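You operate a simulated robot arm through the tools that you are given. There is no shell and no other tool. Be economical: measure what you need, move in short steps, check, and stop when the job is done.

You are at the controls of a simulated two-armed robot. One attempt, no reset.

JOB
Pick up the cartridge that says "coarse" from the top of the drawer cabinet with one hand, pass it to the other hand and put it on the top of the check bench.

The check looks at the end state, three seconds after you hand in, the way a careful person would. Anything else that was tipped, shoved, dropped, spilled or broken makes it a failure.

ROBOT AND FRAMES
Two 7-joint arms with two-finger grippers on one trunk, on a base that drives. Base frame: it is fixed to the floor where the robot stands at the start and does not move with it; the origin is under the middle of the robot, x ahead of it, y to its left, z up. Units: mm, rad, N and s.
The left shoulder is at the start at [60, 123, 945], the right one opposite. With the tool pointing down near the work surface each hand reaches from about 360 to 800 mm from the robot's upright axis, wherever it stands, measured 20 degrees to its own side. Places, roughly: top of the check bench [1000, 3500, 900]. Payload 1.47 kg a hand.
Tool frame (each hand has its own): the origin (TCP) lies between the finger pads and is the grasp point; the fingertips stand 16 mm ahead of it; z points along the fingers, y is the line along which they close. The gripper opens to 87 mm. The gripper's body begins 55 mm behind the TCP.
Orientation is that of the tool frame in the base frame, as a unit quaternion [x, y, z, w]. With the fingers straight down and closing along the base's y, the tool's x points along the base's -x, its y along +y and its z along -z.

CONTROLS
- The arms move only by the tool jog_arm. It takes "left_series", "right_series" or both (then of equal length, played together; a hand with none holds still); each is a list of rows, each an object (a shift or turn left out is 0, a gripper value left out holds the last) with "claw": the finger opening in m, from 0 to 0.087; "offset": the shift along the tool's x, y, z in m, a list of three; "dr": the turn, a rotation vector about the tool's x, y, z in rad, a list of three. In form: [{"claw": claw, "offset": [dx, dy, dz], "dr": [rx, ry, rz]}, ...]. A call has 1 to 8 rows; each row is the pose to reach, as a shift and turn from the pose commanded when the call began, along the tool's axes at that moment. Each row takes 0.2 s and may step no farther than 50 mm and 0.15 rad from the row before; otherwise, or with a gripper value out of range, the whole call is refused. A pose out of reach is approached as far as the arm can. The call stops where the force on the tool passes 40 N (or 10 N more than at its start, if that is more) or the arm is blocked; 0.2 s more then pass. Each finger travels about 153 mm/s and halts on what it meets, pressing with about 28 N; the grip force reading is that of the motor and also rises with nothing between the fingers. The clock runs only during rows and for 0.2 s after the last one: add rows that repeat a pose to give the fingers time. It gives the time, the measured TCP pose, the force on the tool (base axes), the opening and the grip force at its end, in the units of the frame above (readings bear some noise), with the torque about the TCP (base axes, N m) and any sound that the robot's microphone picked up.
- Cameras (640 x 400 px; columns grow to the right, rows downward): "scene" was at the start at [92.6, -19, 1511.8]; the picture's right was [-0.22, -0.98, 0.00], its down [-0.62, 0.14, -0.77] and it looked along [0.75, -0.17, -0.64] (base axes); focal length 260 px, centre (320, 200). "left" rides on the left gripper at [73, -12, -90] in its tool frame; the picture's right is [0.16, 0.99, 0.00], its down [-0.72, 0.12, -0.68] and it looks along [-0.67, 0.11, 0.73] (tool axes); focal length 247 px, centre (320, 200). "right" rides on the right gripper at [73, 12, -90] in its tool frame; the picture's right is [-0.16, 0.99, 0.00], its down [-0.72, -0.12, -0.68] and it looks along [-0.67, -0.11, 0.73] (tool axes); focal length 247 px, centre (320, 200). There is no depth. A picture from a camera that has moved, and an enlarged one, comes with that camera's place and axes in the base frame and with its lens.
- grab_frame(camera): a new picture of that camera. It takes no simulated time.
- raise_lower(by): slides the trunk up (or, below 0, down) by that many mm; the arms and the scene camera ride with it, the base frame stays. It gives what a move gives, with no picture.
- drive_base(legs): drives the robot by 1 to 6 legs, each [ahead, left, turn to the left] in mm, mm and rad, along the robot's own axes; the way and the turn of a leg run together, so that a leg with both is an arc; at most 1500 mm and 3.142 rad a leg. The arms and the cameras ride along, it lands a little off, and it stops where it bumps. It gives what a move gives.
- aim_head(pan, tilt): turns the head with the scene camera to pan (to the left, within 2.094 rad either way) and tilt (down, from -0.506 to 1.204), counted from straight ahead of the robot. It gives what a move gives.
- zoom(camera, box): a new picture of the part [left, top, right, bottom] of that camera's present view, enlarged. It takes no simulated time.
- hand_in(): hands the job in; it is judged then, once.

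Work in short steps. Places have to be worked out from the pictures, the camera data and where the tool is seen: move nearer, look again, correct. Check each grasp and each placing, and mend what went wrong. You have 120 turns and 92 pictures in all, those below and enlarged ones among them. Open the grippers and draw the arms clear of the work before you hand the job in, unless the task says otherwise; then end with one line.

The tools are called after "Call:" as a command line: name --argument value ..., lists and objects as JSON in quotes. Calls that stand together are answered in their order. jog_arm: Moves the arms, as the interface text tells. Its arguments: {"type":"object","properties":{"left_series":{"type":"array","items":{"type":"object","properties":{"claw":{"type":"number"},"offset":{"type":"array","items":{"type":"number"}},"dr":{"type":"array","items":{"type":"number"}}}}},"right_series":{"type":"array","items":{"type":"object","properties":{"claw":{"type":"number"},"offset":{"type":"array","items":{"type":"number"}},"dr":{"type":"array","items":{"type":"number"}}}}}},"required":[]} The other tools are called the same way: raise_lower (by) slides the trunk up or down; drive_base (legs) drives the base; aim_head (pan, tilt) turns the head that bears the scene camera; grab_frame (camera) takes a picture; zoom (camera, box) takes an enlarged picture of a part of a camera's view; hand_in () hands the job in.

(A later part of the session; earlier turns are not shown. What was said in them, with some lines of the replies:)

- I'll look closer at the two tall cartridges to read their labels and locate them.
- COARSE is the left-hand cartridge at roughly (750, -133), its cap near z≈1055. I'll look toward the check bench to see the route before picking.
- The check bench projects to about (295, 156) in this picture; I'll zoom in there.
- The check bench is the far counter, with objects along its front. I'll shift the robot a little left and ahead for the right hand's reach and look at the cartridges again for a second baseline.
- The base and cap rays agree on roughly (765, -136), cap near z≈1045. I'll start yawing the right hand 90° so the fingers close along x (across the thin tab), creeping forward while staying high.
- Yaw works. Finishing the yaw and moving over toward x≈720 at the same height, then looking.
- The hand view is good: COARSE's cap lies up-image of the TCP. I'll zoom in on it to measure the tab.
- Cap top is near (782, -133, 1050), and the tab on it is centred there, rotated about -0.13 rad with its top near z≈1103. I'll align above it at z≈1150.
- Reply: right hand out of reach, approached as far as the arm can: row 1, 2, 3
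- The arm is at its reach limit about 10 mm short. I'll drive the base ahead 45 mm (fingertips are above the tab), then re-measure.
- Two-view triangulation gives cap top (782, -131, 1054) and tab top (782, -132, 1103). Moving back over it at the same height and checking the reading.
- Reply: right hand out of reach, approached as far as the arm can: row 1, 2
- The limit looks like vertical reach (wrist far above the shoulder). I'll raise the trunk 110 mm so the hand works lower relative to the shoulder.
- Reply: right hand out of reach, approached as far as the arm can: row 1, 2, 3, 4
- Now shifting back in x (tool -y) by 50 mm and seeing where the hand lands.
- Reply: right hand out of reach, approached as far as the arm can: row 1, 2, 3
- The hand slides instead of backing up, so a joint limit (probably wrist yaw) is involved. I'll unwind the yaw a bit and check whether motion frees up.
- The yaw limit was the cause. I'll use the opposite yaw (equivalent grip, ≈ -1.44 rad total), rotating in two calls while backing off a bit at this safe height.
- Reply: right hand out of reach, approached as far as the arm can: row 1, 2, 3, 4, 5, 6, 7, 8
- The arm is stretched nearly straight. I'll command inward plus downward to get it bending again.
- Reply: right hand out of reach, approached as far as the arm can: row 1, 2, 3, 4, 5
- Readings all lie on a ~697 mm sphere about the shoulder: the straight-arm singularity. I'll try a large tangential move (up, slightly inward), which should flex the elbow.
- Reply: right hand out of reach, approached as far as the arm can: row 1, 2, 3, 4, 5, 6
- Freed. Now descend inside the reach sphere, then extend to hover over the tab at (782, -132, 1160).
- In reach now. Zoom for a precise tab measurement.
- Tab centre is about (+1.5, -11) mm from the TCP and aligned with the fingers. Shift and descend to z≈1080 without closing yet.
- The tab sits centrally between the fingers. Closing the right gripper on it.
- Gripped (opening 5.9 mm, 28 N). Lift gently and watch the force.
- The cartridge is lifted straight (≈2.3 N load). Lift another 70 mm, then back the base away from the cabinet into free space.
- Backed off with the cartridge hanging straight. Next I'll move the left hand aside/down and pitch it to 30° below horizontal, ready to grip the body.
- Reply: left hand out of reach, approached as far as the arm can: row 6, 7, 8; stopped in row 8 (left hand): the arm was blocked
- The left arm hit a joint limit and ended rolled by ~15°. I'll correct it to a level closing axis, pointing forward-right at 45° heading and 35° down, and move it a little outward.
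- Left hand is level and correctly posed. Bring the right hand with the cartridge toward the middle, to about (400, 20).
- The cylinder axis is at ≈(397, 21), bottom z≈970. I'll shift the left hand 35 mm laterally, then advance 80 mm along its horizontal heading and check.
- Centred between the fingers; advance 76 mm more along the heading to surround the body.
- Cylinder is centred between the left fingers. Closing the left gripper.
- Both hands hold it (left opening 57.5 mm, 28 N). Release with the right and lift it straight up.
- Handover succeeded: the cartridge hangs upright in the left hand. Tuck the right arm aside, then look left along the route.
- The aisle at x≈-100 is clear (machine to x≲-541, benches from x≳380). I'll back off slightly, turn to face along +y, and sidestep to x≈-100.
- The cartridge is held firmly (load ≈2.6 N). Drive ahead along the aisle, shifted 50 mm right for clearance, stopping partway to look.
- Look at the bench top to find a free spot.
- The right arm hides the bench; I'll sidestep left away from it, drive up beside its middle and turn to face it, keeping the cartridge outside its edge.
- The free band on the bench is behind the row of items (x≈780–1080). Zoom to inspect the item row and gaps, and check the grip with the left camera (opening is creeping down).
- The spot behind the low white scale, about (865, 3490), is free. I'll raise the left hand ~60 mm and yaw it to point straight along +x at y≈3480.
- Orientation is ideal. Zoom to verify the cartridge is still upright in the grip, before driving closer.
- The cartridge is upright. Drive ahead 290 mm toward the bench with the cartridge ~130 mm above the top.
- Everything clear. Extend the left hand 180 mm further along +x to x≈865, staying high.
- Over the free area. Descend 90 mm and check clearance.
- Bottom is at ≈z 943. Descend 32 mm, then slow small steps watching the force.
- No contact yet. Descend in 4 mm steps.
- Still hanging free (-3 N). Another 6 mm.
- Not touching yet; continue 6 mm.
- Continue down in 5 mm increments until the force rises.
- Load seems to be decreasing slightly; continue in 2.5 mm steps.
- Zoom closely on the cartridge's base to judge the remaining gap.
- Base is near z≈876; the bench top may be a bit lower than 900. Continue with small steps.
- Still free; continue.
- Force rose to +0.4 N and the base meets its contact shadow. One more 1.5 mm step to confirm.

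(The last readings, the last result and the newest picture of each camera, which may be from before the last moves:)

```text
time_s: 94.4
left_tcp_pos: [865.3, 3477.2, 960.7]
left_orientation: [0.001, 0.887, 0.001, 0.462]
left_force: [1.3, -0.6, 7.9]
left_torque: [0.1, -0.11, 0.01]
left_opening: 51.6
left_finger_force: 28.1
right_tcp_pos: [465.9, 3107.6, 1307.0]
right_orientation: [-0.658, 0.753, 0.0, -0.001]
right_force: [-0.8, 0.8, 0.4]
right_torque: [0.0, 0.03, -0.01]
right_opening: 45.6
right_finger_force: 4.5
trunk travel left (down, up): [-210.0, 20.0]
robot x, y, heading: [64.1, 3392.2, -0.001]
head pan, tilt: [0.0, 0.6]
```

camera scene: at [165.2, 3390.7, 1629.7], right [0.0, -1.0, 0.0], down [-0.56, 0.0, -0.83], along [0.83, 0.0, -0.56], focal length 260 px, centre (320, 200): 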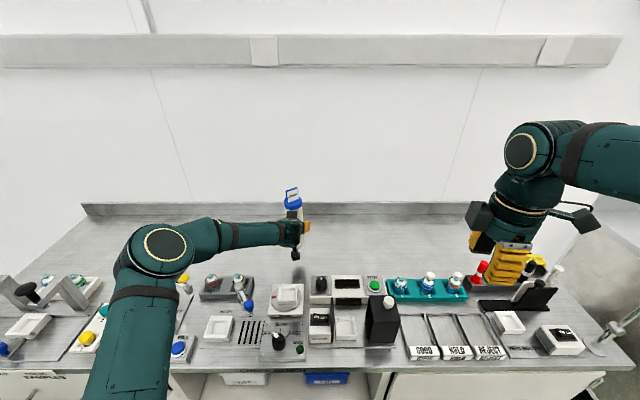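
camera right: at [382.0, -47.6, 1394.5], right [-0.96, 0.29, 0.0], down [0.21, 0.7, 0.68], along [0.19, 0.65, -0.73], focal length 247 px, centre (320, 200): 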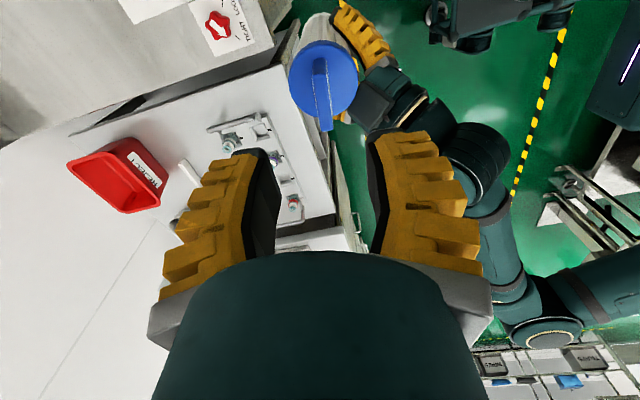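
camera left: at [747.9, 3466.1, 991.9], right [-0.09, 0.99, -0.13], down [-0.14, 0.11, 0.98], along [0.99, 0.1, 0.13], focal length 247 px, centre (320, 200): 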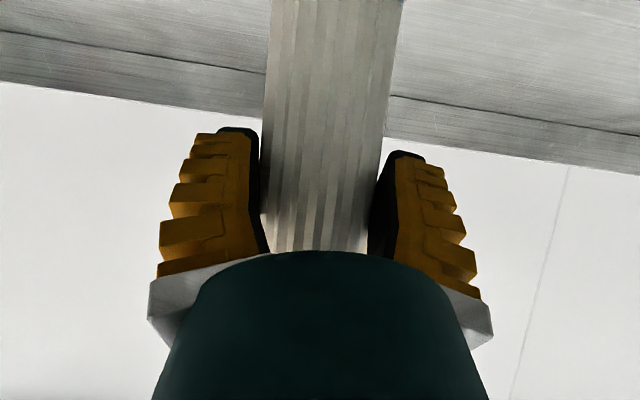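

Firm contact (≈10 N). Open the left gripper gradually.

Call:
jog_arm --left_series '[{"claw": 0.055}, {"claw": 0.06}, {"claw": 0.07}, {"claw": 0.08}, {"claw": 0.087}, {"claw": 0.087}]'

Call:
grab_frame --camera "left"

Call:
zoom --camera "scene" --box '[250, 195, 350, 295]'

```text
time_s: 95.8
left_tcp_pos: [864.2, 3477.6, 957.4]
left_orientation: [0.002, 0.887, 0.0, 0.461]
left_force: [-0.9, 0.0, -0.1]
left_torque: [0.01, -0.01, -0.02]
left_opening: 87.2
left_finger_force: 0.0
right_tcp_pos: [466.1, 3108.8, 1307.0]
right_orientation: [-0.657, 0.754, 0.001, -0.001]
right_force: [-0.7, -0.4, 0.2]
right_torque: [0.0, 0.03, -0.02]
right_opening: 45.5
right_finger_force: 3.6
trunk travel left (down, up): [-210.0, 20.0]
robot x, y, heading: [69.2, 3392.4, -0.007]
head pan, tilt: [0.0, 0.6]
```

```text
33 pictures are left
camera left: at [748.1, 3466.6, 949.7], right [-0.09, 0.99, -0.13], down [-0.14, 0.11, 0.98], along [0.99, 0.1, 0.13], focal length 247 px, centre (320, 200)
```

left: 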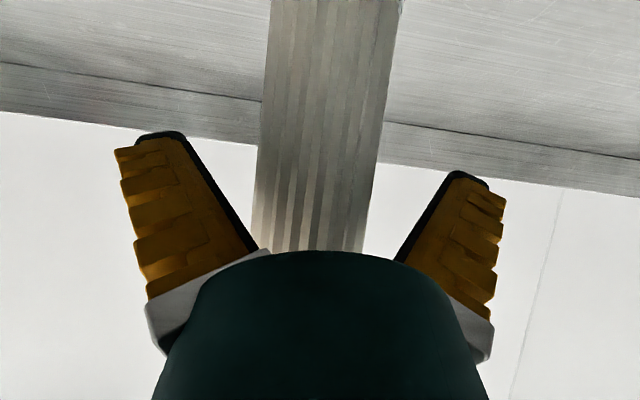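

```text
4.00 times, centred on (300, 245) of scene
camera zoom: at [165.5, 3390.7, 1629.6], right [0.0, -1.0, 0.0], down [-0.56, 0.0, -0.83], along [0.83, 0.0, -0.56], focal length 1041 px, centre (400, 20)
```

zoom: 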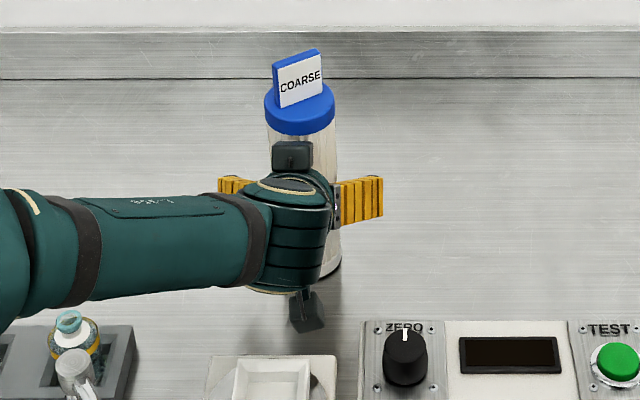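

Standing free and upright. Retreat along the tool axis (back and up).

Call:
jog_arm --left_series '[{"offset": [0, 0, -0.02]}, {"offset": [0, 0, -0.045]}, {"offset": [0, 0, -0.075]}, {"offset": [0, 0, -0.11]}, {"offset": [0, 0, -0.15]}, {"offset": [0, 0, -0.19]}]'

Call:
grab_frame --camera "scene"

```text
time_s: 97.2
left_tcp_pos: [707.0, 3476.5, 1063.9]
left_orientation: [0.001, 0.887, 0.001, 0.462]
left_force: [-1.0, 0.2, -0.7]
left_torque: [-0.01, -0.01, 0.01]
left_opening: 86.9
left_finger_force: 0.2
right_tcp_pos: [465.5, 3109.1, 1307.8]
right_orientation: [-0.657, 0.753, 0.0, 0.0]
right_force: [1.0, -0.1, 0.2]
right_torque: [0.01, 0.02, -0.04]
right_opening: 45.7
right_finger_force: 3.9
trunk travel left (down, up): [-210.0, 20.0]
robot x, y, heading: [70.7, 3388.3, -0.005]
head pan, tilt: [0.0, 0.6]
```

```text
31 pictures are left
camera scene: at [164.4, 3390.6, 1629.7], right [0.0, -1.0, 0.0], down [-0.56, 0.0, -0.83], along [0.83, 0.0, -0.56], focal length 260 px, centre (320, 200)
```

scene: 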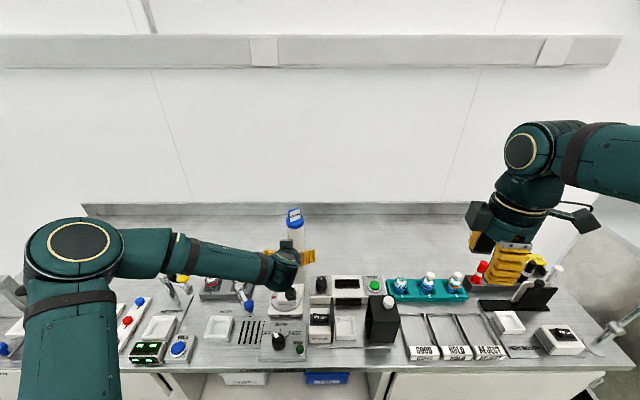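

Clear of the cartridge. Raise the left hand 90 mm, then back the base off, and verify.

Call:
jog_arm --left_series '[{"offset": [-0.0246, 0, -0.0172]}, {"offset": [-0.0492, 0, -0.0344]}, {"offset": [-0.0738, 0, -0.0516]}]'

Call:
drive_base --legs '[[-300, 0, 0]]'

Call:
grab_frame --camera "scene"

Call:
zoom --camera "scene" --box '[220, 150, 380, 290]'

```text
time_s: 98.0
left_tcp_pos: [705.3, 3476.2, 1157.1]
left_orientation: [0.001, 0.887, 0.0, 0.462]
left_force: [-1.1, 0.0, -0.3]
left_torque: [-0.01, 0.01, 0.01]
left_opening: 86.9
left_finger_force: 0.0
right_tcp_pos: [465.0, 3108.0, 1306.7]
right_orientation: [-0.657, 0.754, 0.0, -0.001]
right_force: [0.3, -0.1, 0.6]
right_torque: [0.01, -0.02, 0.03]
right_opening: 45.8
right_finger_force: 4.5
trunk travel left (down, up): [-210.0, 20.0]
robot x, y, heading: [68.8, 3391.5, -0.003]
head pan, tilt: [0.0, 0.6]
```

```text
time_s: 100.0
left_tcp_pos: [401.9, 3478.2, 1156.7]
left_orientation: [0.002, 0.887, 0.0, 0.462]
left_force: [-0.5, -1.1, 0.3]
left_torque: [-0.01, -0.02, -0.03]
left_opening: 86.9
left_finger_force: 0.0
right_tcp_pos: [160.7, 3109.2, 1306.5]
right_orientation: [-0.655, 0.755, 0.0, -0.001]
right_force: [-1.2, 0.0, -0.3]
right_torque: [0.01, -0.03, -0.04]
right_opening: 46.0
right_finger_force: 4.3
trunk travel left (down, up): [-210.0, 20.0]
robot x, y, heading: [-235.7, 3393.8, -0.006]
head pan, tilt: [0.0, 0.6]
```

```text
30 pictures are left
camera scene: at [-139.3, 3392.3, 1629.6], right [-0.01, -1.0, 0.0], down [-0.56, 0.0, -0.83], along [0.83, -0.01, -0.56], focal length 260 px, centre (320, 200)
```

scene: 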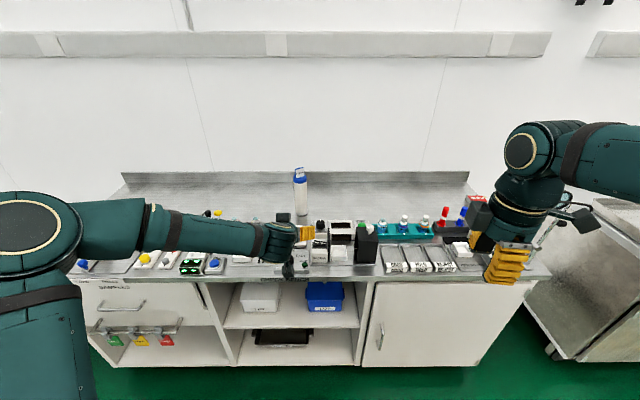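

```text
2.86 times, centred on (300, 220) of scene
camera zoom: at [-139.3, 3392.3, 1629.6], right [-0.01, -1.0, 0.0], down [-0.56, 0.0, -0.83], along [0.83, -0.01, -0.56], focal length 744 px, centre (377, 143)
```

zoom: 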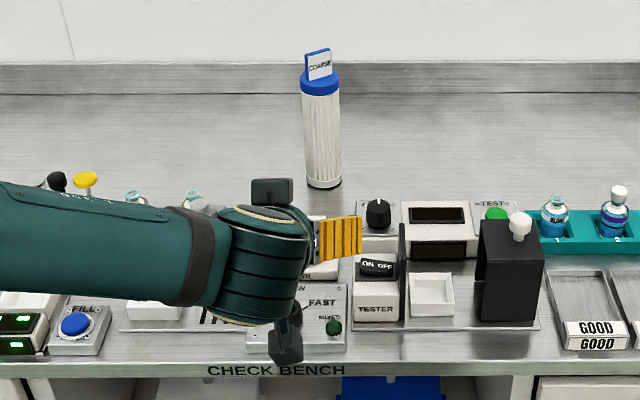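

The COARSE cartridge stands upright on the check bench with nothing disturbed. Open the right gripper fully as well, then hand in.

Call:
jog_arm --right_series '[{"claw": 0.087}, {"claw": 0.087}]'

Call:
hand_in

```text
time_s: 100.6
left_tcp_pos: [402.5, 3476.8, 1156.4]
left_orientation: [0.002, 0.887, 0.0, 0.461]
left_force: [-0.2, 0.7, -0.3]
left_torque: [0.02, 0.01, 0.03]
left_opening: 86.9
left_finger_force: 0.0
right_tcp_pos: [160.5, 3109.1, 1307.2]
right_orientation: [-0.656, 0.755, 0.0, -0.002]
right_force: [0.4, -0.1, 0.1]
right_torque: [0.03, 0.02, -0.01]
right_opening: 87.0
right_finger_force: 0.0
trunk travel left (down, up): [-210.0, 20.0]
robot x, y, heading: [-235.1, 3396.7, -0.006]
head pan, tilt: [0.0, 0.6]
```

```text
The job is handed in.
```

The right hand picked the "coarse" cartridge off the drawer cabinet and passed it to the left. It now stands upright on the check bench, and I saw nothing else disturbed in the pictures I took along the way. Both grippers are open and the arms are clear.
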